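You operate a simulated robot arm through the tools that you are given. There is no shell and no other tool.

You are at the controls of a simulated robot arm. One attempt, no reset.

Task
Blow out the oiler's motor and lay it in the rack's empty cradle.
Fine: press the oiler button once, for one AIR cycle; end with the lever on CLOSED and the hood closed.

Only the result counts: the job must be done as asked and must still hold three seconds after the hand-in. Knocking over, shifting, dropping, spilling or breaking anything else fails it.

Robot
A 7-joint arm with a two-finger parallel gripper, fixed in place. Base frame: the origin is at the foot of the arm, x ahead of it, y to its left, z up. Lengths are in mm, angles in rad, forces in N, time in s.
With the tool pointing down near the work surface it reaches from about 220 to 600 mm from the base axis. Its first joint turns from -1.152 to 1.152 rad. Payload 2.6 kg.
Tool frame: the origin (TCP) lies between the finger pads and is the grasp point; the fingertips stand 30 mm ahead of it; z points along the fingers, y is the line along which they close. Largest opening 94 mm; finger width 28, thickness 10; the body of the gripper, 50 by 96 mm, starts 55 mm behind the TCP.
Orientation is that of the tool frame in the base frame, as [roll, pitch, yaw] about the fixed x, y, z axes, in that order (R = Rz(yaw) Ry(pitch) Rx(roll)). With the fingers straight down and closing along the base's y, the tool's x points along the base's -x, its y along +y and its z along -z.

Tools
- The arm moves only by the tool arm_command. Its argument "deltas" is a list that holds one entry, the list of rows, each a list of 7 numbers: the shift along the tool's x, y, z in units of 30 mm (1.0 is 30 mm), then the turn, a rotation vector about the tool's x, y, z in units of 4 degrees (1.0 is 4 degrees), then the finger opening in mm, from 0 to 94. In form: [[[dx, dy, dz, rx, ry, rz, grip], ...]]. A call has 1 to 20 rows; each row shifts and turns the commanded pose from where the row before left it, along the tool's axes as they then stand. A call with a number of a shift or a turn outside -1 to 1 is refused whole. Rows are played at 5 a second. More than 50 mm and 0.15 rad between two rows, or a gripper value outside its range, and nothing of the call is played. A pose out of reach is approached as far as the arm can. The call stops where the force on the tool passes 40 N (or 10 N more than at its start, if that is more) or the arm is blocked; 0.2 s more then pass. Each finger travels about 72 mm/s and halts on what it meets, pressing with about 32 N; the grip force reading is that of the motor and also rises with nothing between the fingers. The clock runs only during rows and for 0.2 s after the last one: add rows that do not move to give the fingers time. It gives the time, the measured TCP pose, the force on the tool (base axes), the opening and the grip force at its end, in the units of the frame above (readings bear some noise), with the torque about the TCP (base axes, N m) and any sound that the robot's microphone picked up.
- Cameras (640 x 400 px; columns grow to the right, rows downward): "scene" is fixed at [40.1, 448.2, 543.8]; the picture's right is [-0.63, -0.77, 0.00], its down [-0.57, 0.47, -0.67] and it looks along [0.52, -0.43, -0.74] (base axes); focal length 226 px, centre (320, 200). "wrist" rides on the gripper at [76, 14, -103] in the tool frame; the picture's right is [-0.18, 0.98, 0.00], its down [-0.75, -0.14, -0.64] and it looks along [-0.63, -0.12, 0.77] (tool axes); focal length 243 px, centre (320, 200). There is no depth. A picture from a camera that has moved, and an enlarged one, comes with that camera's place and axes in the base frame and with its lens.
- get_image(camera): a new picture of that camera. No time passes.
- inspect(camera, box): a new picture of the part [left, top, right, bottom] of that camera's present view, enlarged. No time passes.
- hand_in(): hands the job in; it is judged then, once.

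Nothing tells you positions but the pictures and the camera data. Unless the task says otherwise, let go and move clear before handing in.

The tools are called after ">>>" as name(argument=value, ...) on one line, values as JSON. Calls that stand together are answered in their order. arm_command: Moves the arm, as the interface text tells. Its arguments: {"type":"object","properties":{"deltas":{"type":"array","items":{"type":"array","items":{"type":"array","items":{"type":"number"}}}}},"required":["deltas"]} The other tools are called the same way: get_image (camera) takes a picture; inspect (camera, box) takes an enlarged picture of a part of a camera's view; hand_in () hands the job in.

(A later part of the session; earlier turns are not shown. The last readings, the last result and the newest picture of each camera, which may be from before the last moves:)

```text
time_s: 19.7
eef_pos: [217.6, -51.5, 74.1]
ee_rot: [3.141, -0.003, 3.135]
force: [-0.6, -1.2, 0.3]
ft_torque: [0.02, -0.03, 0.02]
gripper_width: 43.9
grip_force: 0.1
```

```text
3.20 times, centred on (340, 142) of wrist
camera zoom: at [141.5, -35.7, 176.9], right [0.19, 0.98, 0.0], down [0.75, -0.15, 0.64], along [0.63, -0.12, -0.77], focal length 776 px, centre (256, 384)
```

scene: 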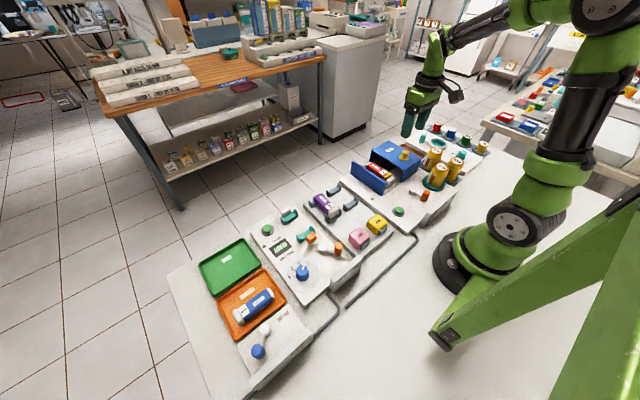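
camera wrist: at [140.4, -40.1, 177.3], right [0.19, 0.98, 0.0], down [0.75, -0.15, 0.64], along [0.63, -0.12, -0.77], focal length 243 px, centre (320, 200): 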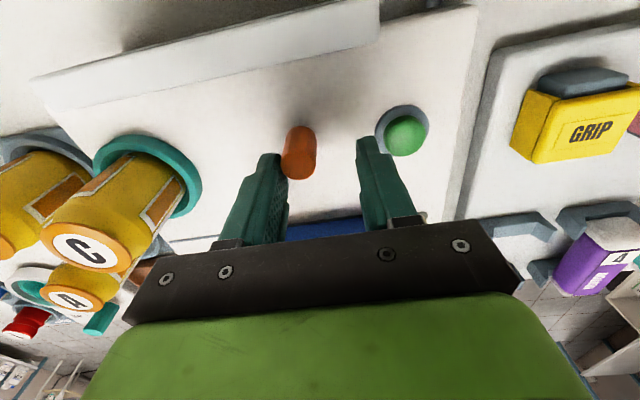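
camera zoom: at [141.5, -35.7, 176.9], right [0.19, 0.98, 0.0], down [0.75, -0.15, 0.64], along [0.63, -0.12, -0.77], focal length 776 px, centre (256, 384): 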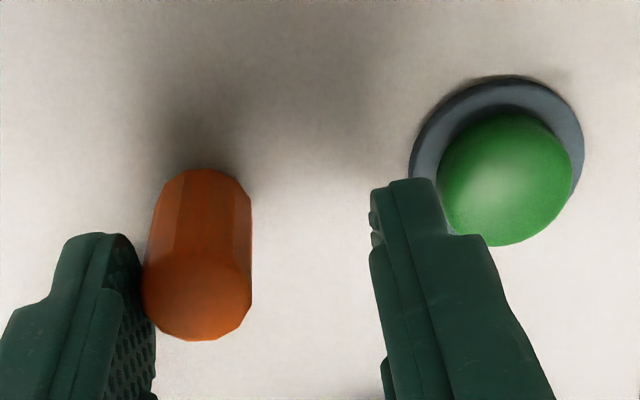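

There is little resistance, and the handle appears near 45–50°. I'll back off slightly, rise and check where the lever points.

>>> arm_command(deltas=[[[0, -0.0, 0, 0, 0, 0, 52], [0, 0, 0, 0, 0, 0, 52], [0, 0, -0.7, 0, 0, 0, 52], [0, 0, -0.8, 0, 0, 0, 52], [0, 0, -0.8, 0, 0, 0, 52], [0, -0.5, -0.5, 0, 0, 0, 52], [0, 0, 0, 0, 0, 0, 52]]])

>>> get_image(camera="wrist")

>>> inspect(camera="wrist", box=[260, 40, 460, 165])

>>> inspect(camera="scene", box=[390, 150, 460, 220])

```text
time_s: 21.3
eef_pos: [216.2, -64.1, 158.3]
ee_rot: [-3.14, 0.002, 3.135]
force: [0.7, 0.3, -0.4]
ft_torque: [-0.01, 0.02, 0.04]
gripper_width: 52.2
grip_force: 0.1
```

```text
taken
camera wrist: at [141.0, -49.7, 260.8], right [0.19, 0.98, 0.0], down [0.75, -0.15, 0.64], along [0.63, -0.12, -0.77], focal length 243 px, centre (320, 200)
```

wrist: 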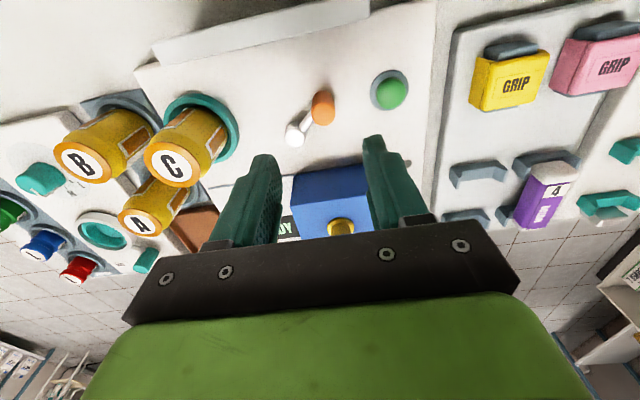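

```text
3.20 times, centred on (360, 102) of wrist
camera zoom: at [141.0, -49.7, 260.8], right [0.19, 0.98, 0.0], down [0.75, -0.15, 0.64], along [0.63, -0.12, -0.77], focal length 776 px, centre (192, 512)
```

zoom: 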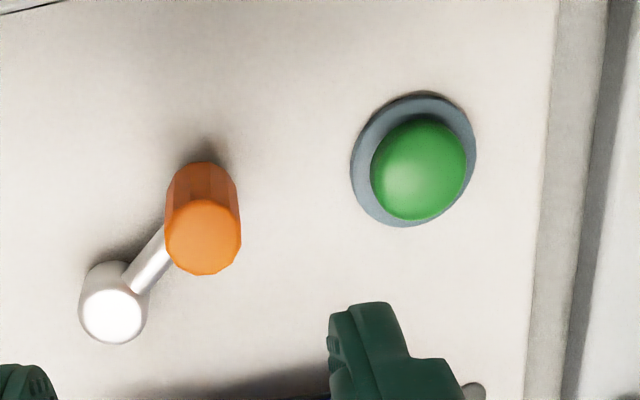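

```text
5.71 times, centred on (425, 185) of scene
camera zoom: at [40.1, 448.1, 543.8], right [-0.63, -0.77, 0.0], down [-0.57, 0.47, -0.67], along [0.52, -0.43, -0.74], focal length 1291 px, centre (-280, 286)
```

zoom: 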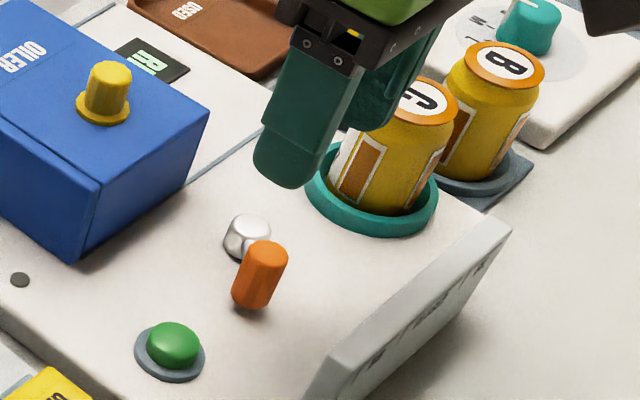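

The lever now points about 50° toward the AIR end (other levers sit at about 45°), so it's on AIR. Next I close the fingers and move above the green button at about (219,2,28).

>>> arm_command(deltas=[[[-0.04, 0.55, 0, 0, 0, 0, 0], [-0.04, 0.55, 0, 0, 0, 0, 0], [-0.04, 0.55, 0, 0, 0, 0, 0], [-0.04, 0.55, 0.3, 0, 0, 0, 0], [0, 0, 0.5, 0, 0, 0, 0], [0, 0, 0.6, 0, 0, 0, 0], [0, 0, 0.6, 0, 0, 0, 0], [0, 0, 0.6, 0, 0, 0, 0], [0, 0, 0, 0, 0, 0, 0]]])

>>> get_image(camera="wrist")

>>> inspect(camera="scene", box=[370, 160, 450, 230])

```text
time_s: 23.3
eef_pos: [223.2, -0.7, 79.5]
ee_rot: [-3.142, 0.001, 3.135]
force: [0.1, -0.2, 0.6]
ft_torque: [0.03, -0.05, 0.04]
gripper_width: 0.0
grip_force: 32.0
```

```text
taken
camera wrist: at [146.9, 15.2, 182.4], right [0.19, 0.98, 0.0], down [0.75, -0.15, 0.64], along [0.63, -0.12, -0.77], focal length 243 px, centre (320, 200)
```

wrist: 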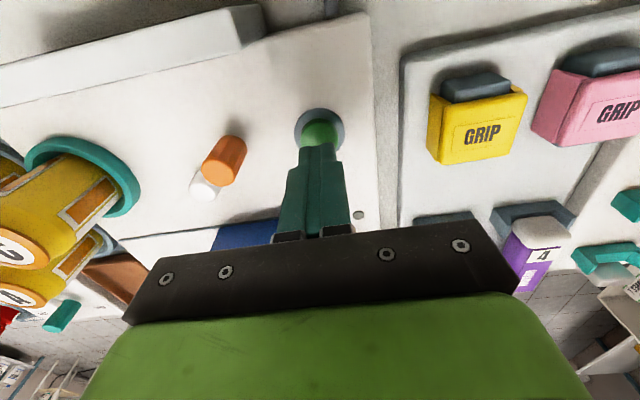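

```text
5.71 times, centred on (410, 195) of scene
camera zoom: at [40.1, 448.2, 543.8], right [-0.63, -0.77, 0.0], down [-0.57, 0.47, -0.67], along [0.52, -0.43, -0.74], focal length 1291 px, centre (-194, 229)
```

zoom: 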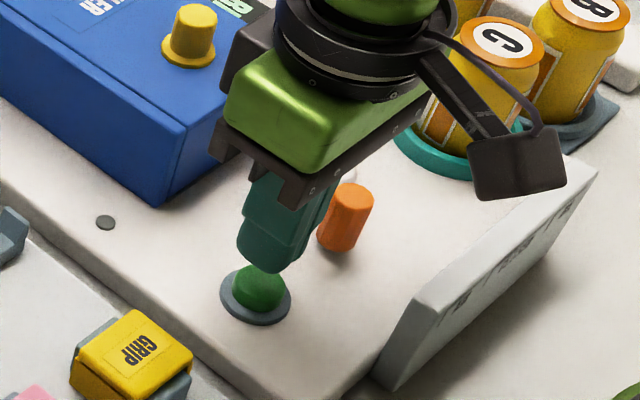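

The fingertips are over the button. I descend in small steps to press it once.

>>> arm_command(deltas=[[[0, 0.08, 0.2, 0, 0, 0, 0], [0, 0, 0.15, 0, 0, 0, 0], [0, 0, 0.1, 0, 0, 0, 0], [0, 0, 0, 0, 0, 0, 0]]])

>>> inspect(camera="scene", box=[370, 160, 450, 230])

```text
time_s: 24.3
eef_pos: [225.1, 2.8, 67.9]
ee_rot: [3.141, 0.001, 3.133]
force: [-0.5, 0.0, 0.4]
ft_torque: [-0.01, -0.01, -0.01]
gripper_width: 0.3
grip_force: 31.5
out of reach, approached as far as the arm can: row 3
```

```text
5.71 times, centred on (410, 195) of scene
camera zoom: at [40.1, 448.2, 543.8], right [-0.63, -0.77, 0.0], down [-0.57, 0.47, -0.67], along [0.52, -0.43, -0.74], focal length 1291 px, centre (-194, 229)
```

zoom: 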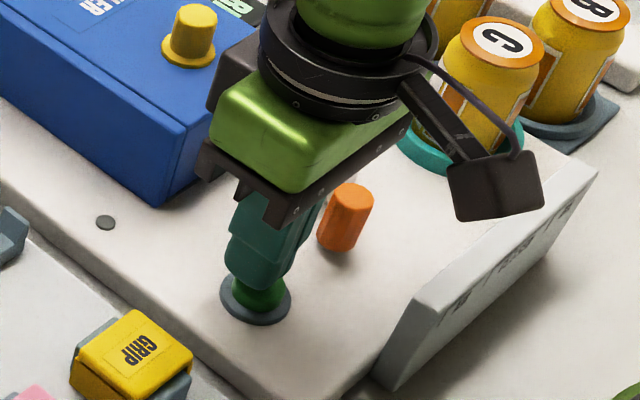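

>>> arm_command(deltas=[[[-0.02, 0, 0.08, 0, 0, 0, 0], [-0.02, 0, 0.08, 0, 0, 0, 0], [0, 0, 0, 0, 0, 0, 0]]])

>>> inspect(camera="scene", box=[370, 160, 450, 230])

```text
time_s: 25.1
eef_pos: [226.0, 2.7, 62.9]
ee_rot: [-3.14, 0.001, 3.134]
force: [0.2, -0.8, 0.6]
ft_torque: [-0.01, 0.05, -0.01]
gripper_width: 0.1
grip_force: 32.4
```

```text
5.71 times, centred on (410, 195) of scene
camera zoom: at [40.1, 448.2, 543.8], right [-0.63, -0.77, 0.0], down [-0.57, 0.47, -0.67], along [0.52, -0.43, -0.74], focal length 1291 px, centre (-194, 229)
```

zoom: 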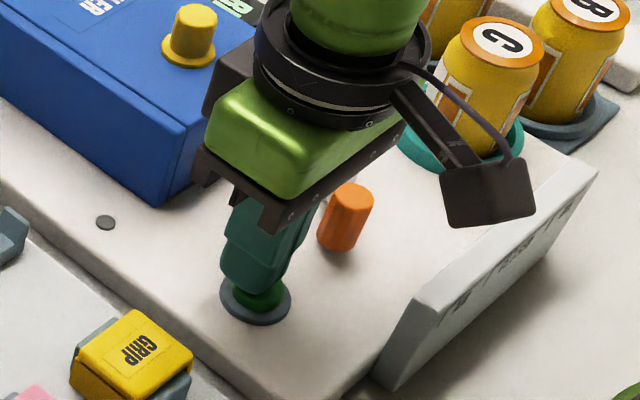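

>>> arm_command(deltas=[[[-0.02, 0, 0.08, 0, 0, 0, 0], [0, 0, 0, 0, 0, 0, 0]]])

>>> arm_command(deltas=[[[-0.02, 0, 0.08, 0, 0, 0, 0], [0, 0, 0, 0, 0, 0, 0]]])

```text
time_s: 25.7
eef_pos: [227.2, 1.1, 60.8]
ee_rot: [-3.141, 0.001, 3.135]
force: [-2.0, 0.6, 2.7]
ft_torque: [0.01, 0.05, 0.0]
gripper_width: 0.0
grip_force: 32.0
heard: click
```

```text
time_s: 26.3
eef_pos: [227.8, 1.9, 58.5]
ee_rot: [3.141, 0.001, 3.135]
force: [-2.9, -0.1, 5.5]
ft_torque: [-0.03, 0.14, -0.01]
gripper_width: 0.0
grip_force: 32.0
```

A click was heard: the button is pressed. I lift off cleanly and check the display.

>>> arm_command(deltas=[[[0, 0, -0.4, 0, 0, 0, 0], [0, 0, -0.8, 0, 0, 0, 0], [0, 0, -0.8, 0, 0, 0, 0], [0, 0, -0.8, 0, 0, 0, 0], [0, 0, 0, 0, 0, 0, 0]]])

>>> inspect(camera="scene", box=[340, 130, 460, 220])

>>> get_image(camera="wrist")

```text
time_s: 27.5
eef_pos: [227.0, 3.0, 144.0]
ee_rot: [3.141, 0.002, 3.135]
force: [0.4, -0.6, -1.0]
ft_torque: [0.0, 0.01, 0.0]
gripper_width: 0.1
grip_force: 32.1
```

```text
4.44 times, centred on (400, 175) of scene
camera zoom: at [40.1, 448.2, 543.8], right [-0.63, -0.77, 0.0], down [-0.57, 0.47, -0.67], along [0.52, -0.43, -0.74], focal length 1004 px, centre (-36, 311)
```

zoom: 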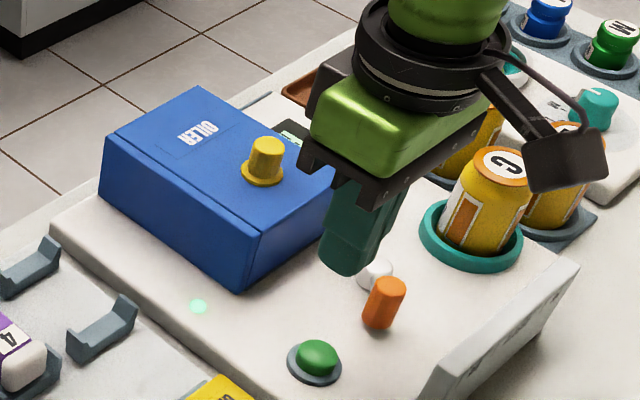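

```text
taken
camera wrist: at [150.1, 18.3, 245.6], right [0.19, 0.98, 0.0], down [0.75, -0.15, 0.64], along [0.63, -0.12, -0.77], focal length 243 px, centre (320, 200)
```

wrist: 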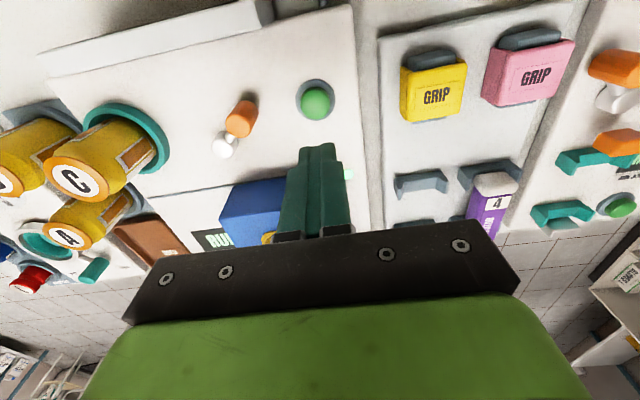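

>>> inspect(camera="wrist", box=[180, 190, 280, 255])

>>> inspect(camera="scene", box=[380, 145, 404, 169])

```text
6.15 times, centred on (230, 222) of wrist
camera zoom: at [150.1, 18.3, 245.6], right [0.19, 0.98, 0.0], down [0.75, -0.15, 0.64], along [0.63, -0.12, -0.77], focal length 1493 px, centre (874, 62)
```

zoom: 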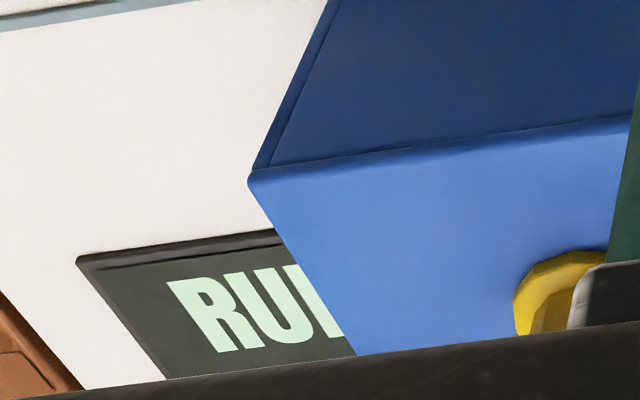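

```text
16.00 times, centred on (392, 157) of scene
camera zoom: at [40.1, 448.2, 543.8], right [-0.63, -0.77, 0.0], down [-0.57, 0.47, -0.67], along [0.52, -0.43, -0.74], focal length 3616 px, centre (-832, 888)
```

zoom: 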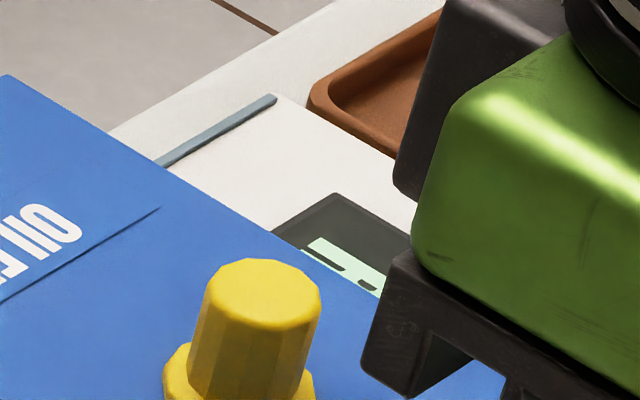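

The display shows RUN; the cycle is running. I wait it out without touching anything.

>>> arm_command(deltas=[[[0, 0, -0.3, 0, 0, 0, 44], [0, 0, 0, 0, 0, 0, 44], [0, 0, 0, 0, 0, 0, 44], [0, 0, 0, 0, 0, 0, 44], [0, 0, 0, 0, 0, 0, 44], [0, 0, 0, 0, 0, 0, 44], [0, 0, 0, 0, 0, 0, 44], [0, 0, 0, 0, 0, 0, 44], [0, 0, 0, 0, 0, 0, 44], [0, 0, 0, 0, 0, 0, 44], [0, 0, 0, 0, 0, 0, 44], [0, 0, 0, 0, 0, 0, 44], [0, 0, 0, 0, 0, 0, 44], [0, 0, 0, 0, 0, 0, 44], [0, 0, 0, 0, 0, 0, 44], [0, 0, 0, 0, 0, 0, 44], [0, 0, 0, 0, 0, 0, 44], [0, 0, 0, 0, 0, 0, 44], [0, 0, 0, 0, 0, 0, 44], [0, 0, 0, 0, 0, 0, 44]]])

>>> get_image(camera="wrist")

>>> inspect(camera="wrist", box=[180, 150, 280, 255])

```text
time_s: 31.7
eef_pos: [226.5, 3.5, 152.1]
ee_rot: [-3.141, 0.001, 3.134]
force: [0.7, -0.4, -0.6]
ft_torque: [0.02, 0.0, 0.02]
gripper_width: 44.0
grip_force: 0.2
```

```text
taken
camera wrist: at [150.3, 18.7, 254.0], right [0.19, 0.98, 0.0], down [0.75, -0.15, 0.64], along [0.63, -0.12, -0.77], focal length 243 px, centre (320, 200)
```

wrist: 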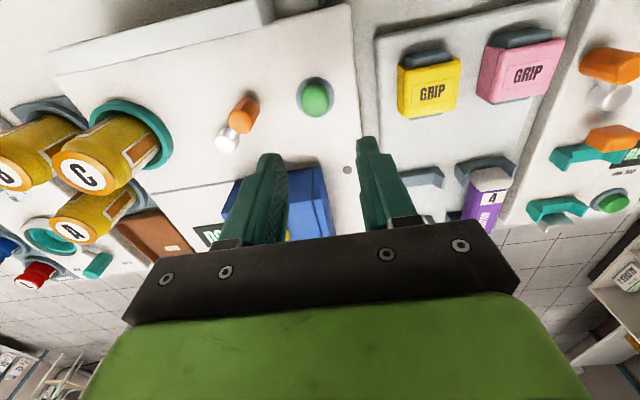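

```text
3.81 times, centred on (230, 202) of wrist
camera zoom: at [150.3, 18.7, 254.0], right [0.19, 0.98, 0.0], down [0.75, -0.15, 0.64], along [0.63, -0.12, -0.77], focal length 924 px, centre (663, 190)
```

zoom: 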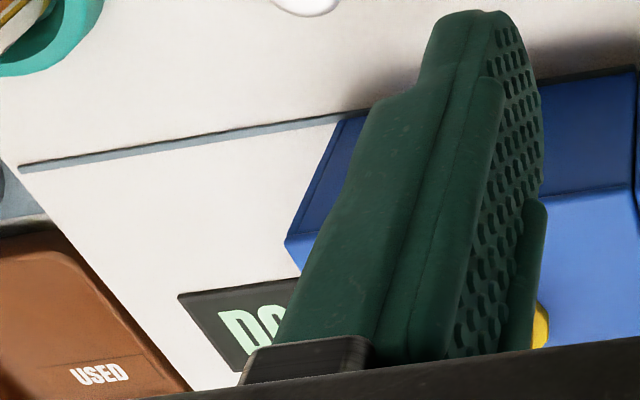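

The display reads DONE and the lamp is off: one AIR cycle is complete. Now I go back above the lever handle (about (215,-60)) to return it to CLOSED.

>>> arm_command(deltas=[[[0.08, -0.54, 0, 0, 0, 0, 44], [0.08, -0.54, 0, 0, 0, 0, 44], [0.08, -0.54, 0, 0, 0, 0, 44], [0.06, -0.5, 0, 0, 0, 0, 44], [0, 0, 0.6, 0, 0, 0, 44], [0, 0, 0.6, 0, 0, 0, 44], [0, 0, 0, 0, 0, 0, 44]]])

>>> get_image(camera="wrist")

>>> inspect(camera="wrist", box=[220, 60, 420, 185])

```text
time_s: 33.3
eef_pos: [218.4, -61.2, 114.5]
ee_rot: [3.141, 0.001, 3.134]
force: [0.9, 0.6, 0.7]
ft_torque: [0.0, 0.0, 0.01]
gripper_width: 44.0
grip_force: 0.1
```

```text
taken
camera wrist: at [142.5, -45.5, 217.4], right [0.19, 0.98, 0.0], down [0.75, -0.15, 0.64], along [0.63, -0.12, -0.77], focal length 243 px, centre (320, 200)
```

wrist: 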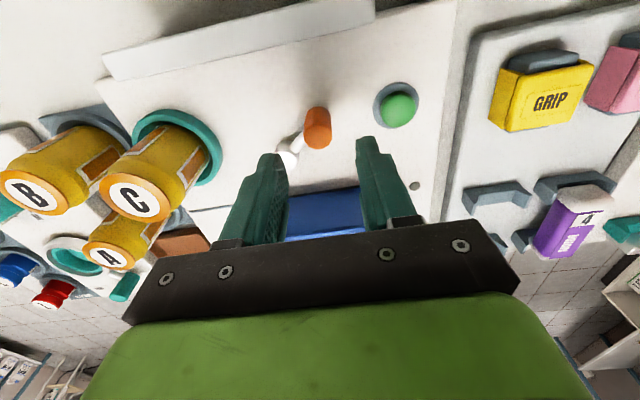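

```text
3.20 times, centred on (320, 122) of wrist
camera zoom: at [142.5, -45.5, 217.4], right [0.19, 0.98, 0.0], down [0.75, -0.15, 0.64], along [0.63, -0.12, -0.77], focal length 776 px, centre (320, 448)
```

zoom: 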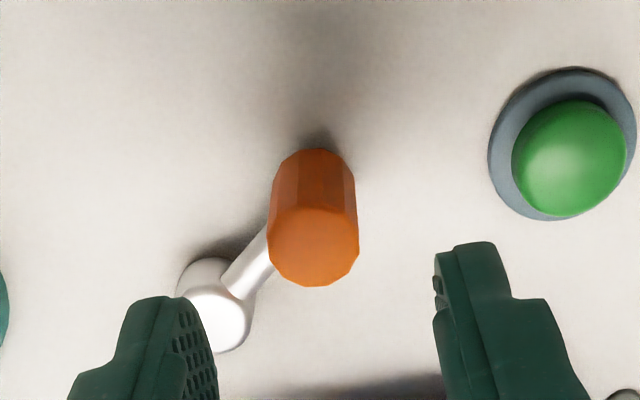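

The handle is at (214.6,-60.4). I descend to straddle it and then sweep toward -y in steps.

>>> arm_command(deltas=[[[0, 0, 0.4, 0, 0, 0, 44], [0, 0, 0.4, 0, 0, 0, 44], [0, 0, 0.35, 0, 0, 0, 44], [0, -0.15, 0, 0, 0, 0, 44], [0.02, -0.15, 0, 0, 0, 0, 44], [0.04, -0.15, 0, 0, 0, 0, 44], [0.05, -0.15, 0, 0, 0, 0, 44], [0.05, -0.15, 0, 0, 0, 0, 44], [0.05, -0.15, 0, 0, 0, 0, 44], [0, 0, 0, 0, 0, 0, 44]]])

>>> get_image(camera="wrist")

>>> inspect(camera="scene", box=[390, 150, 460, 220])

```text
time_s: 35.5
eef_pos: [212.3, -89.0, 81.5]
ee_rot: [-3.141, 0.0, 3.135]
force: [-0.2, -0.4, -0.6]
ft_torque: [-0.02, -0.05, -0.02]
gripper_width: 44.1
grip_force: 0.1
```

```text
taken
camera wrist: at [136.0, -72.9, 183.0], right [0.19, 0.98, 0.0], down [0.75, -0.15, 0.64], along [0.63, -0.12, -0.77], focal length 243 px, centre (320, 200)
```

wrist: 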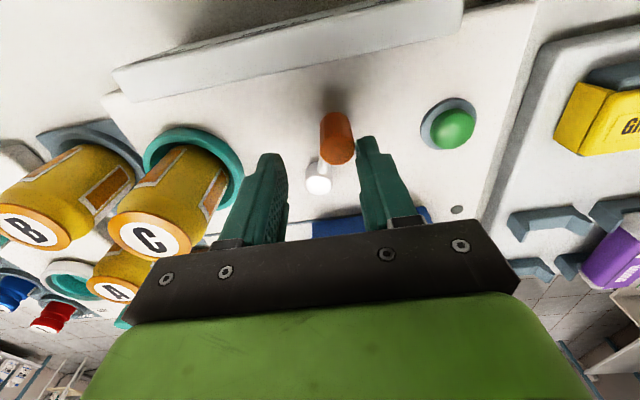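

```text
5.71 times, centred on (425, 185) of scene
camera zoom: at [40.1, 448.1, 543.8], right [-0.63, -0.77, 0.0], down [-0.57, 0.47, -0.67], along [0.52, -0.43, -0.74], focal length 1291 px, centre (-280, 286)
```

zoom: 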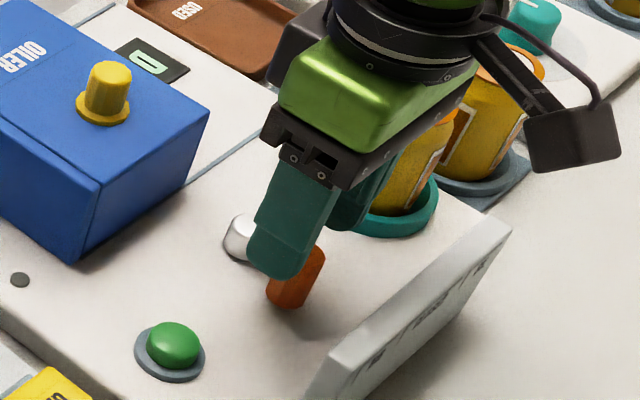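

The handle is at about 25°; I push another ~16 mm toward the centre, then check.

>>> arm_command(deltas=[[[0.06, -0.13, 0, 0, 0, 0, 44], [0.06, -0.13, 0, 0, 0, 0, 44], [0.06, -0.13, 0, 0, 0, 0, 44], [0.06, -0.13, 0, 0, 0, 0, 44], [0, 0, 0, 0, 0, 0, 44]]])

>>> inspect(camera="wrist", box=[220, 60, 420, 185])

>>> inspect(camera="scene", box=[390, 150, 460, 220])

```text
time_s: 36.7
eef_pos: [204.8, -103.3, 80.7]
ee_rot: [-3.142, 0.002, 3.135]
force: [0.0, -0.7, 0.8]
ft_torque: [-0.01, 0.0, -0.02]
gripper_width: 44.1
grip_force: 0.1
```

```text
3.20 times, centred on (320, 122) of wrist
camera zoom: at [129.0, -88.5, 182.8], right [0.19, 0.98, 0.0], down [0.75, -0.15, 0.64], along [0.63, -0.12, -0.77], focal length 776 px, centre (320, 448)
```

zoom: 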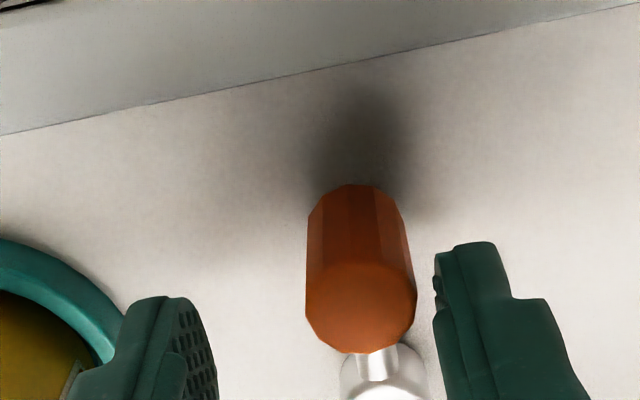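

```text
5.71 times, centred on (425, 185) of scene
camera zoom: at [40.1, 448.1, 543.8], right [-0.63, -0.77, 0.0], down [-0.57, 0.47, -0.67], along [0.52, -0.43, -0.74], focal length 1291 px, centre (-280, 286)
```

zoom: 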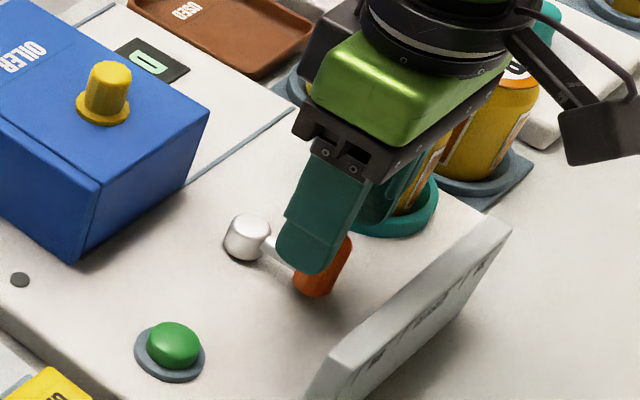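

The handle is back at (198,-94), exactly its original CLOSED position. I rise, verify, and move above the hood knob.

>>> arm_command(deltas=[[[0, 0, 0, 0, 0, 0, 52], [0, 0, -0.6, 0, 0, 0, 52], [0, 0, -0.8, 0, 0, 0, 52], [0, 0, -0.8, 0, 0, 0, 52], [0, 0, -0.3, 0, 0, 0, 52], [0, 0, 0, 0, 0, 0, 52]]])

>>> inspect(camera="wrist", box=[220, 40, 440, 175])

>>> inspect(camera="scene", box=[370, 140, 460, 220])

```text
time_s: 38.1
eef_pos: [203.9, -103.5, 156.6]
ee_rot: [3.141, 0.001, 3.136]
force: [0.1, 0.0, 0.2]
ft_torque: [0.01, -0.03, 0.03]
gripper_width: 52.0
grip_force: 0.0
```

```text
2.91 times, centred on (330, 108) of wrist
camera zoom: at [128.8, -87.9, 258.9], right [0.19, 0.98, 0.0], down [0.75, -0.14, 0.64], along [0.63, -0.12, -0.77], focal length 706 px, centre (291, 469)
```

zoom: 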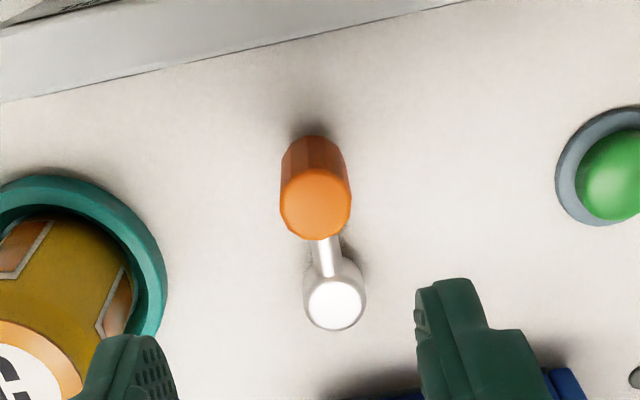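

```text
5.00 times, centred on (415, 180) of scene
camera zoom: at [40.1, 448.2, 543.8], right [-0.63, -0.77, 0.0], down [-0.57, 0.47, -0.67], along [0.52, -0.43, -0.74], focal length 1130 px, centre (-155, 300)
```

zoom: 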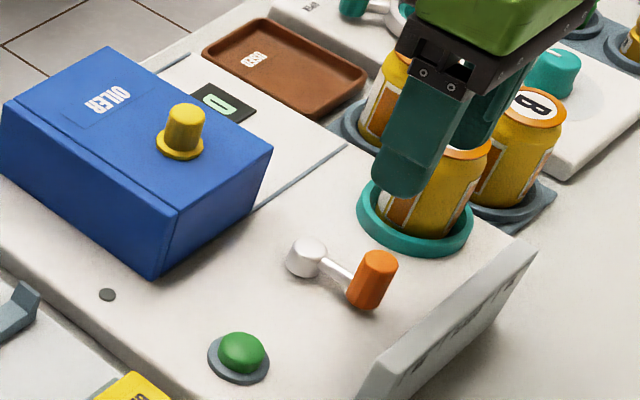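

The lever is on CLOSED. Now I go above the hood knob at about (334.5,-64.7) to open the hood.

>>> arm_command(deltas=[[[-0.87, 0.26, 0, 0, 0, 0, 60], [-0.87, 0.26, 0, 0, 0, 0, 60], [-0.87, 0.26, 0, 0, 0, 0, 60], [-0.87, 0.26, 0, 0, 0, 0, 60], [-0.87, 0.26, 0, 0, 0, 0, 60], [0, 0, 0, 0, 0, 0, 60]]])

>>> get_image(camera="wrist")

>>> inspect(camera="wrist", box=[160, 40, 480, 240])

```text
time_s: 39.5
eef_pos: [334.3, -65.8, 154.3]
ee_rot: [-3.14, 0.001, 3.134]
force: [0.3, 0.0, 0.4]
ft_torque: [0.03, 0.01, -0.02]
gripper_width: 59.9
grip_force: 0.0
```

```text
taken
camera wrist: at [258.2, -50.1, 257.7], right [0.19, 0.98, 0.0], down [0.75, -0.15, 0.64], along [0.63, -0.12, -0.77], focal length 243 px, centre (320, 200)
```

wrist: 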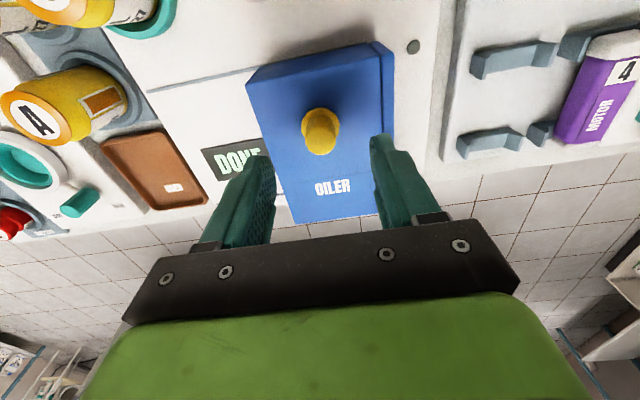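

```text
2.00 times, centred on (320, 140) of wrist
camera zoom: at [258.2, -50.1, 257.7], right [0.19, 0.98, 0.0], down [0.75, -0.15, 0.64], along [0.63, -0.12, -0.77], focal length 485 px, centre (320, 320)
```

zoom: 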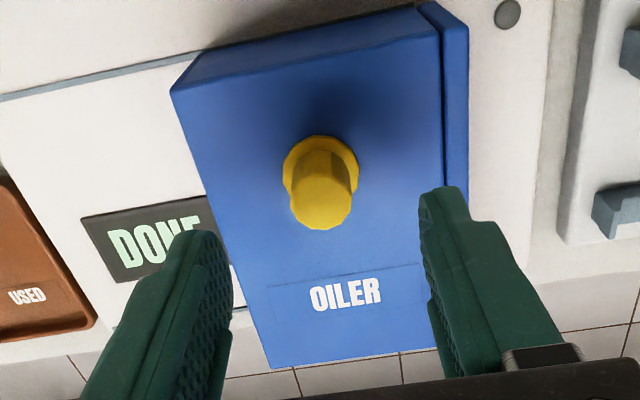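

DONE is displayed and the knob is at (335,-64). I descend and grip it.

>>> arm_command(deltas=[[[-0.03, 0.04, 0.5, 0, 0, 0, 60], [0, 0, 0.5, 0, 0, 0, 60], [0, 0, 0.22, 0, 0, 0, 60], [0, 0, 0, 0, 0, 0, 10], [0, 0, 0, 0, 0, 0, 10], [0, 0, 0, 0, 0, 0, 10], [0, 0, 0, 0, 0, 0, 10]]])

```text
time_s: 41.1
eef_pos: [335.8, -64.6, 118.9]
ee_rot: [3.141, 0.001, 3.135]
force: [0.9, -2.0, -3.3]
ft_torque: [0.26, -0.07, -0.03]
gripper_width: 21.1
grip_force: 44.7
```

The knob is gripped (21 mm). I slide the hood open toward -y with a gentle ramp.

>>> arm_command(deltas=[[[0, -0.08, 0, 0, 0, 0, 10], [0, -0.12, 0, 0, 0, 0, 10], [0, -0.17, 0, 0, 0, 0, 10], [0, -0.2, 0, 0, 0, 0, 10], [0, -0.2, 0, 0, 0, 0, 10], [0, -0.2, 0, 0, 0, 0, 10], [0, -0.2, 0, 0, 0, 0, 10], [0, -0.2, 0, 0, 0, 0, 10], [0, -0.2, 0, 0, 0, 0, 10], [0, -0.2, 0, 0, 0, 0, 10], [0, -0.2, 0, 0, 0, 0, 10], [0, -0.2, 0, 0, 0, 0, 10], [0, -0.2, 0, 0, 0, 0, 10], [0, -0.17, 0, 0, 0, 0, 10], [0, -0.12, 0, 0, 0, 0, 10], [0, -0.1, 0, 0, 0, 0, 10], [0, -0.08, 0, 0, 0, 0, 10], [0, 0, 0, 0, 0, 0, 10]]])

>>> inspect(camera="scene", box=[340, 120, 440, 200])

>>> get_image(camera="wrist")

```text
time_s: 44.9
eef_pos: [335.3, -149.9, 118.4]
ee_rot: [-3.139, 0.004, 3.133]
force: [-7.3, -0.8, 32.5]
ft_torque: [0.29, -0.02, -0.05]
gripper_width: 21.1
grip_force: 45.1
```

```text
5.00 times, centred on (390, 160) of scene
camera zoom: at [40.0, 448.2, 543.8], right [-0.63, -0.77, 0.0], down [-0.57, 0.47, -0.67], along [0.52, -0.43, -0.74], focal length 1130 px, centre (-30, 400)
```

zoom: 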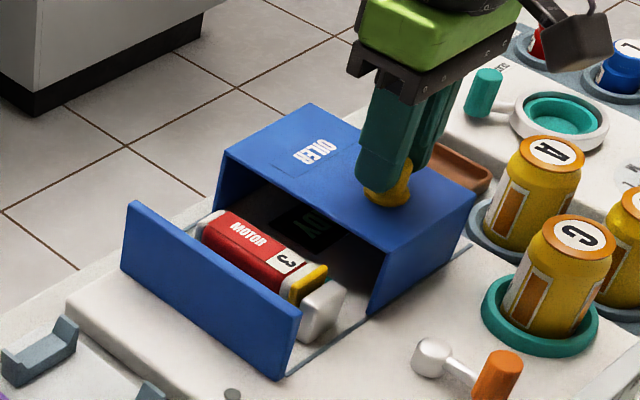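

```text
taken
camera wrist: at [260.1, -134.0, 221.7], right [0.19, 0.98, 0.0], down [0.75, -0.15, 0.64], along [0.63, -0.12, -0.76], focal length 243 px, centre (320, 200)
```

wrist: 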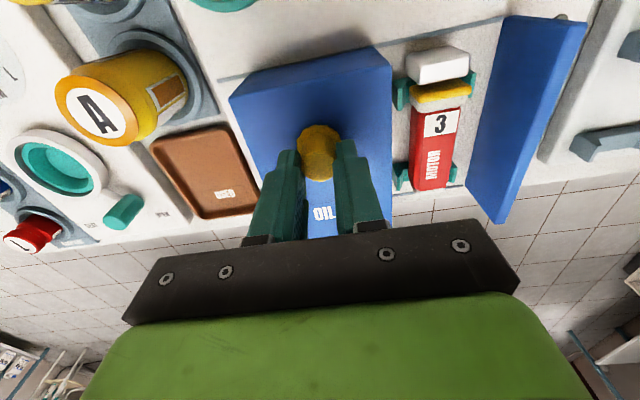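

The hood is open again; the glossy orange oil film on motor 3 is gone after the air cycle. I release the knob, rise, and move above the motor to measure it.

>>> arm_command(deltas=[[[0, 0, 0, 0, 0, 0, 50], [0, 0, 0, 0, 0, 0, 50], [0, 0, -0.3, 0, 0, 0, 50], [0, 0, -0.7, 0, 0, 0, 50], [0, 0, -0.8, 0, 0, 0, 50], [0, 0.7, -0.5, 0, 0, 0, 60], [0, 0.7, 0, 0, 0, 0, 60], [0, 0.7, 0, 0, 0, 0, 60], [0, 0.7, 0, 0, 0, 0, 60], [0, 0, 0, 0, 0, 0, 60]]])

>>> get_image(camera="wrist")

>>> inspect(camera="wrist", box=[200, 20, 460, 180])

>>> inspect(camera="scene", box=[340, 130, 420, 200])

```text
time_s: 47.1
eef_pos: [336.6, -66.9, 188.4]
ee_rot: [-3.141, 0.002, 3.136]
force: [-0.3, 0.6, -0.7]
ft_torque: [-0.02, 0.02, -0.06]
gripper_width: 59.8
grip_force: 0.1
```

```text
taken
camera wrist: at [261.2, -51.4, 290.3], right [0.19, 0.98, 0.0], down [0.75, -0.15, 0.64], along [0.63, -0.12, -0.77], focal length 243 px, centre (320, 200)
```

wrist: 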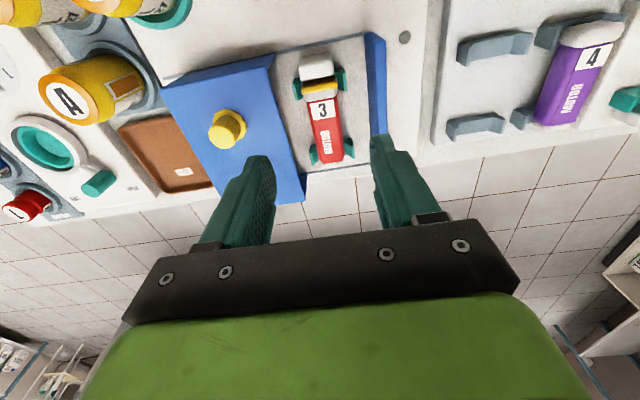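

```text
2.46 times, centred on (330, 100) of wrist
camera zoom: at [261.2, -51.4, 290.3], right [0.19, 0.98, 0.0], down [0.75, -0.15, 0.64], along [0.63, -0.12, -0.77], focal length 597 px, centre (295, 446)
```

zoom: 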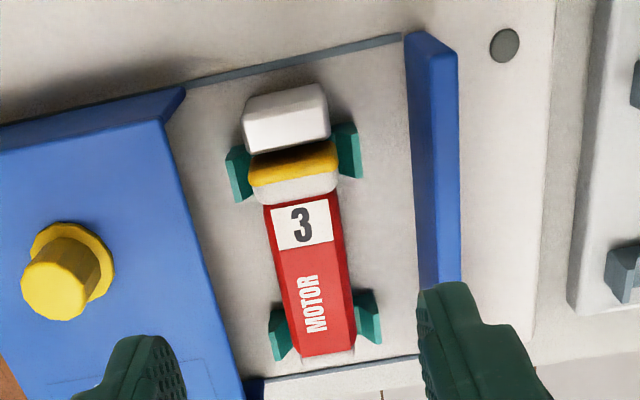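

```text
5.71 times, centred on (380, 165) of scene
camera zoom: at [40.1, 448.2, 543.8], right [-0.63, -0.77, 0.0], down [-0.57, 0.47, -0.67], along [0.52, -0.43, -0.74], focal length 1291 px, centre (-23, 400)
```

zoom: 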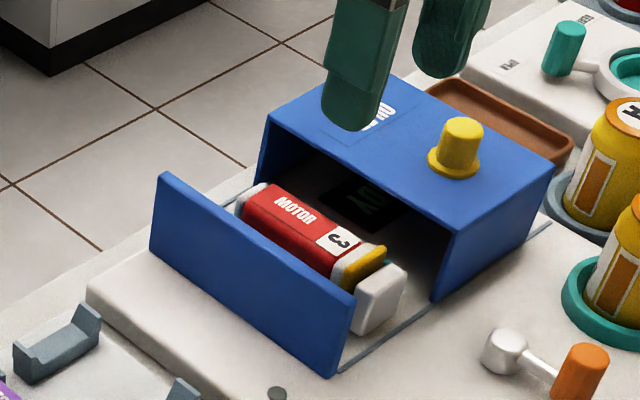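

Motor 3 lies along x at y≈-63, from x≈298 to 398, top z≈57, with a free gap between its cradles around x≈356. Before grasping I'll look at the rack's empty cradle from above.

>>> arm_command(deltas=[[[0, 0.9, 0, 0, 0, 0, 60], [0, 0.9, 0, 0, 0, 0, 60], [0, 0.9, 0, 0, 0, 0, 60], [0, 0.6, 0, 0, 0, 0, 60], [0, 0, 0, 0, 0, 0, 60]]])

>>> get_image(camera="wrist")

>>> inspect(camera="wrist", box=[220, 10, 480, 170])

>>> inspect(camera="scene", box=[295, 175, 375, 235])

```text
time_s: 48.3
eef_pos: [336.2, 32.0, 188.5]
ee_rot: [-3.142, 0.0, 3.138]
force: [0.6, -0.9, 0.5]
ft_torque: [-0.01, 0.01, 0.01]
gripper_width: 59.9
grip_force: 0.1
```

```text
taken
camera wrist: at [260.0, 47.2, 290.7], right [0.19, 0.98, 0.0], down [0.75, -0.15, 0.64], along [0.63, -0.12, -0.77], focal length 243 px, centre (320, 200)
```

wrist: 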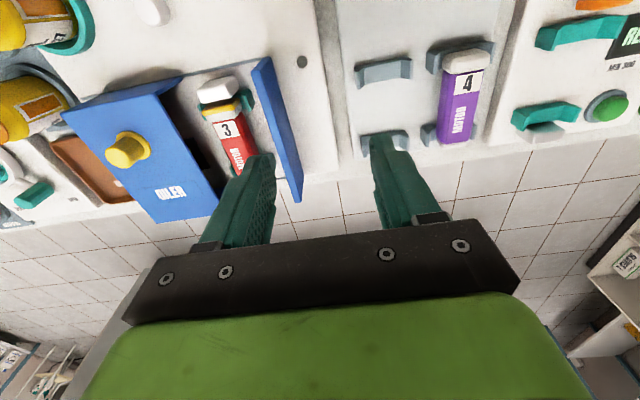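

```text
2.46 times, centred on (350, 90) of wrist
camera zoom: at [260.0, 47.2, 290.7], right [0.19, 0.98, 0.0], down [0.75, -0.15, 0.64], along [0.63, -0.12, -0.77], focal length 597 px, centre (246, 471)
```

zoom: 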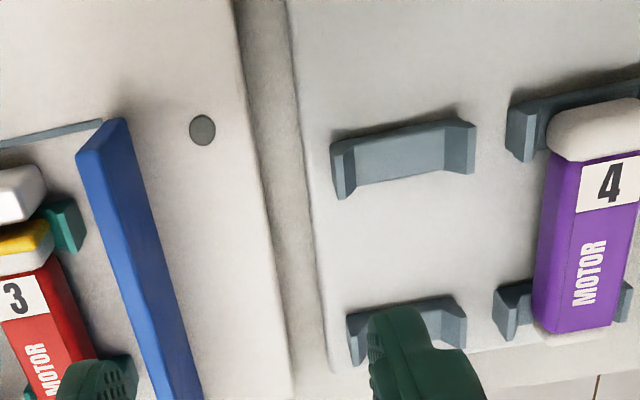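

```text
6.67 times, centred on (335, 205) of scene
camera zoom: at [40.1, 448.2, 543.8], right [-0.63, -0.77, 0.0], down [-0.57, 0.47, -0.67], along [0.52, -0.43, -0.74], focal length 1506 px, centre (220, 167)
```

zoom: 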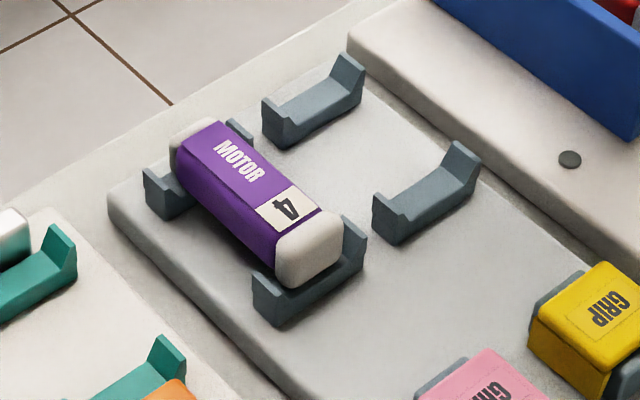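

The rack's empty cradle is the -y pair of grey U-brackets. I look closer at motor 3 to tell which white part belongs to the motor and which to the oiler.

>>> inspect(camera="wrist", box=[180, 60, 300, 180])

>>> inspect(camera="scene", box=[368, 160, 404, 190])

```text
3.33 times, centred on (240, 120) of wrist
camera zoom: at [260.0, 47.2, 290.7], right [0.19, 0.98, 0.0], down [0.75, -0.15, 0.64], along [0.63, -0.12, -0.77], focal length 809 px, centre (587, 467)
```

zoom: 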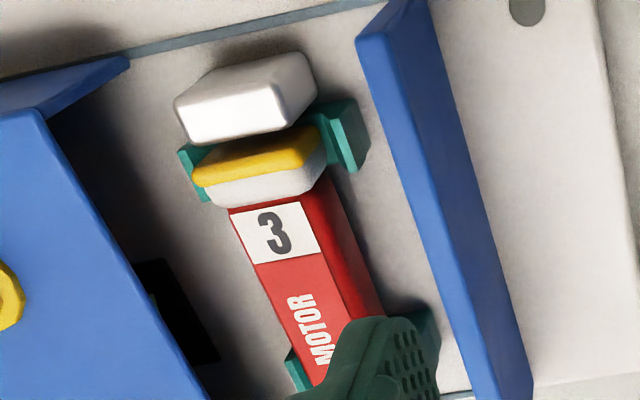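

```text
13.33 times, centred on (386, 175) of scene
camera zoom: at [40.1, 448.2, 543.8], right [-0.63, -0.77, 0.0], down [-0.57, 0.47, -0.67], along [0.52, -0.43, -0.74], focal length 3013 px, centre (-560, 533)
```

zoom: 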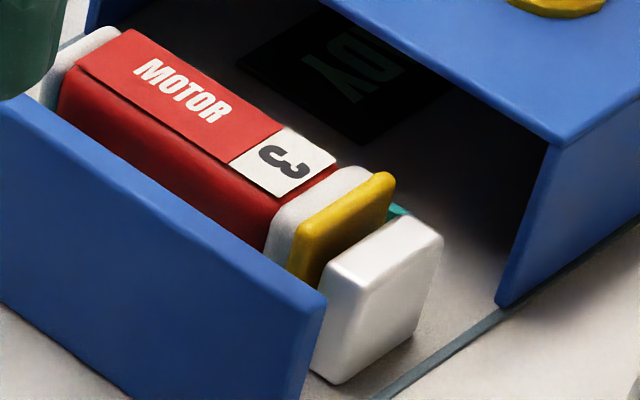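

The white block and gap belong to the oiler; the motor itself spans about x 320–408. I take a second view of the rack from y≈+90 to triangulate the empty cradle.

>>> arm_command(deltas=[[[0, 0.7, 0, 0, 0, 0, 60], [0, 0.7, 0, 0, 0, 0, 60], [0.3, 0.5, 0, 0, 0, 0, 60], [0, 0, 0, 0, 0, 0, 60]]])

>>> get_image(camera="wrist")

>>> inspect(camera="wrist", box=[200, 10, 460, 170])

```text
time_s: 49.3
eef_pos: [326.9, 90.0, 186.9]
ee_rot: [-3.14, 0.002, 3.134]
force: [-0.3, 0.0, 0.7]
ft_torque: [0.0, 0.02, -0.01]
gripper_width: 59.8
grip_force: 0.1
```

```text
taken
camera wrist: at [250.5, 104.8, 288.6], right [0.19, 0.98, 0.0], down [0.75, -0.15, 0.64], along [0.63, -0.12, -0.77], focal length 243 px, centre (320, 200)
```

wrist: 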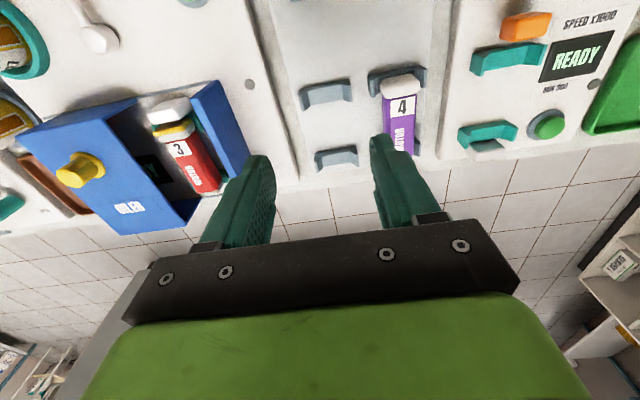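

```text
2.46 times, centred on (330, 90) of wrist
camera zoom: at [250.5, 104.8, 288.6], right [0.19, 0.98, 0.0], down [0.75, -0.15, 0.64], along [0.63, -0.12, -0.77], focal length 597 px, centre (295, 471)
```

zoom: 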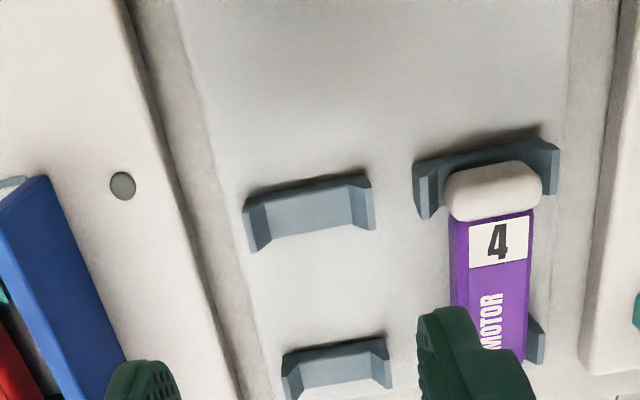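

The empty cradle is centred at y≈97 with brackets at x≈315 and 384; motor 4 rests at the same x and height as motor 3, so the transfer is a shift of about +161 mm in y. I go above motor 3 now.

>>> arm_command(deltas=[[[-0.184, -0.857, 0, 0, 0, -0.109, 60], [-0.184, -0.857, 0, 0, 0, 0, 60], [-0.184, -0.857, 0, 0, 0, 0, 60], [-0.184, -0.857, 0, 0, 0, 0, 60], [-0.184, -0.857, 0, 0, 0, 0, 60], [-0.184, -0.857, 0, 0, 0, 0, 60], [0, 0, 0, 0, 0, 0, 60]]])

>>> get_image(camera="wrist")

>>> inspect(camera="wrist", box=[200, 10, 460, 170])

```text
time_s: 50.9
eef_pos: [357.8, -64.5, 189.1]
ee_rot: [-3.141, 0.001, -3.14]
force: [1.4, 0.0, 0.1]
ft_torque: [0.02, -0.01, 0.0]
gripper_width: 60.0
grip_force: 0.1
```

```text
taken
camera wrist: at [283.1, -49.3, 291.3], right [0.18, 0.98, 0.0], down [0.75, -0.14, 0.64], along [0.63, -0.12, -0.77], focal length 243 px, centre (320, 200)
```

wrist: 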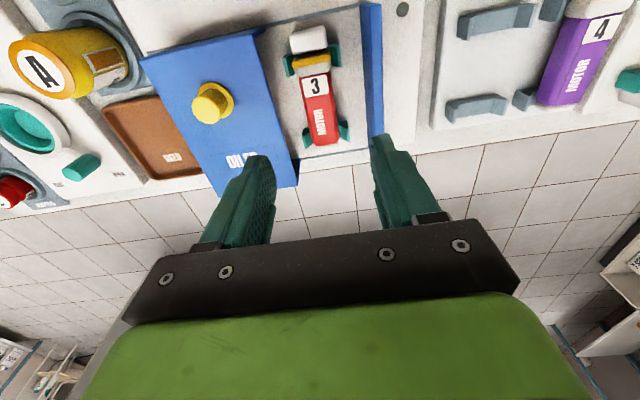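

```text
2.46 times, centred on (330, 90) of wrist
camera zoom: at [283.1, -49.3, 291.3], right [0.18, 0.98, 0.0], down [0.75, -0.14, 0.64], along [0.63, -0.12, -0.77], focal length 597 px, centre (295, 471)
```

zoom: 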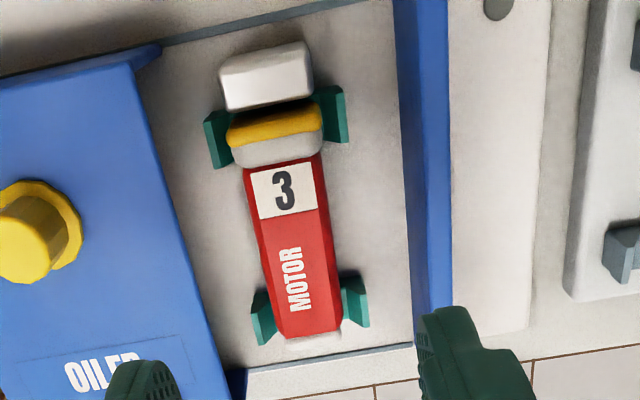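

Motor centre is y≈-64.8 and the free gap between brackets is x 336–384. I narrow the opening to 40 mm (the hood edge is at y≈-101) and descend to just above hood height to check alignment.

>>> arm_command(deltas=[[[-0.08, -0.01, 0.5, 0, 0, 0, 40], [0, 0, 0.7, 0, 0, 0, 40], [0, 0, 0.7, 0, 0, 0, 40], [0, 0, 0.5, 0, 0, 0, 40], [0, 0, 0, 0, 0, 0, 40]]])

>>> get_image(camera="wrist")

>>> inspect(camera="wrist", box=[200, 60, 440, 220])

>>> inspect(camera="scene", box=[340, 120, 430, 200])

```text
time_s: 52.1
eef_pos: [362.1, -64.5, 115.9]
ee_rot: [-3.14, 0.002, -3.14]
force: [0.0, 0.1, 0.2]
ft_torque: [0.0, -0.01, 0.0]
gripper_width: 39.9
grip_force: 0.1
```

```text
taken
camera wrist: at [286.5, -48.5, 218.9], right [0.18, 0.98, 0.0], down [0.75, -0.14, 0.64], along [0.63, -0.12, -0.77], focal length 243 px, centre (320, 200)
```

wrist: 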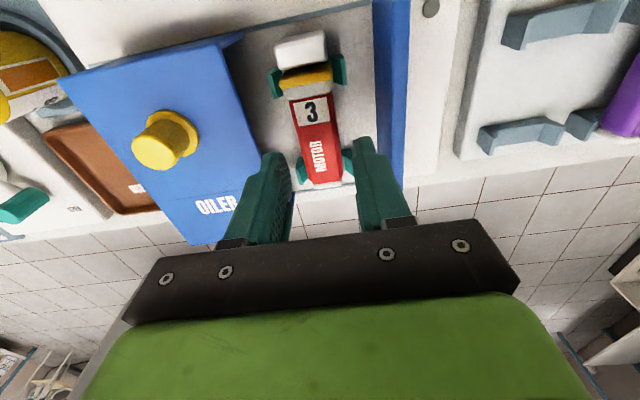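

```text
2.50 times, centred on (320, 140) of wrist
camera zoom: at [286.5, -48.5, 218.9], right [0.18, 0.98, 0.0], down [0.75, -0.14, 0.64], along [0.63, -0.12, -0.77], focal length 606 px, centre (320, 350)
```

zoom: 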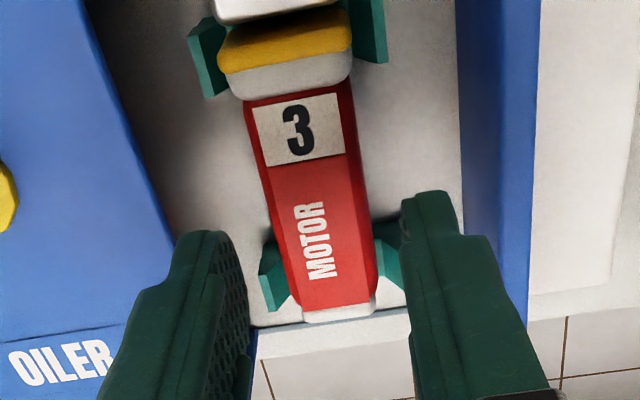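

```text
5.00 times, centred on (385, 160) of scene
camera zoom: at [40.1, 448.2, 543.8], right [-0.63, -0.77, 0.0], down [-0.57, 0.47, -0.67], along [0.52, -0.43, -0.74], focal length 1130 px, centre (-5, 400)
```

zoom: 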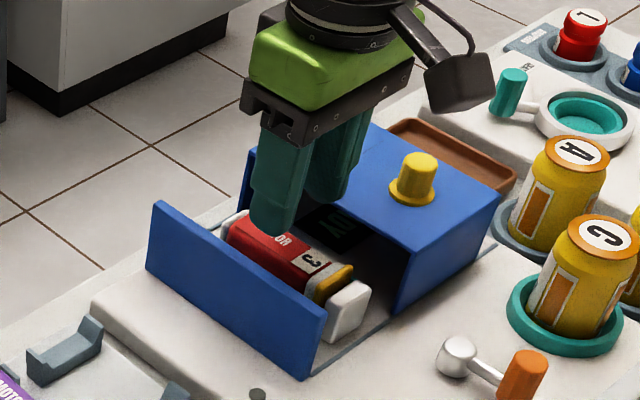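

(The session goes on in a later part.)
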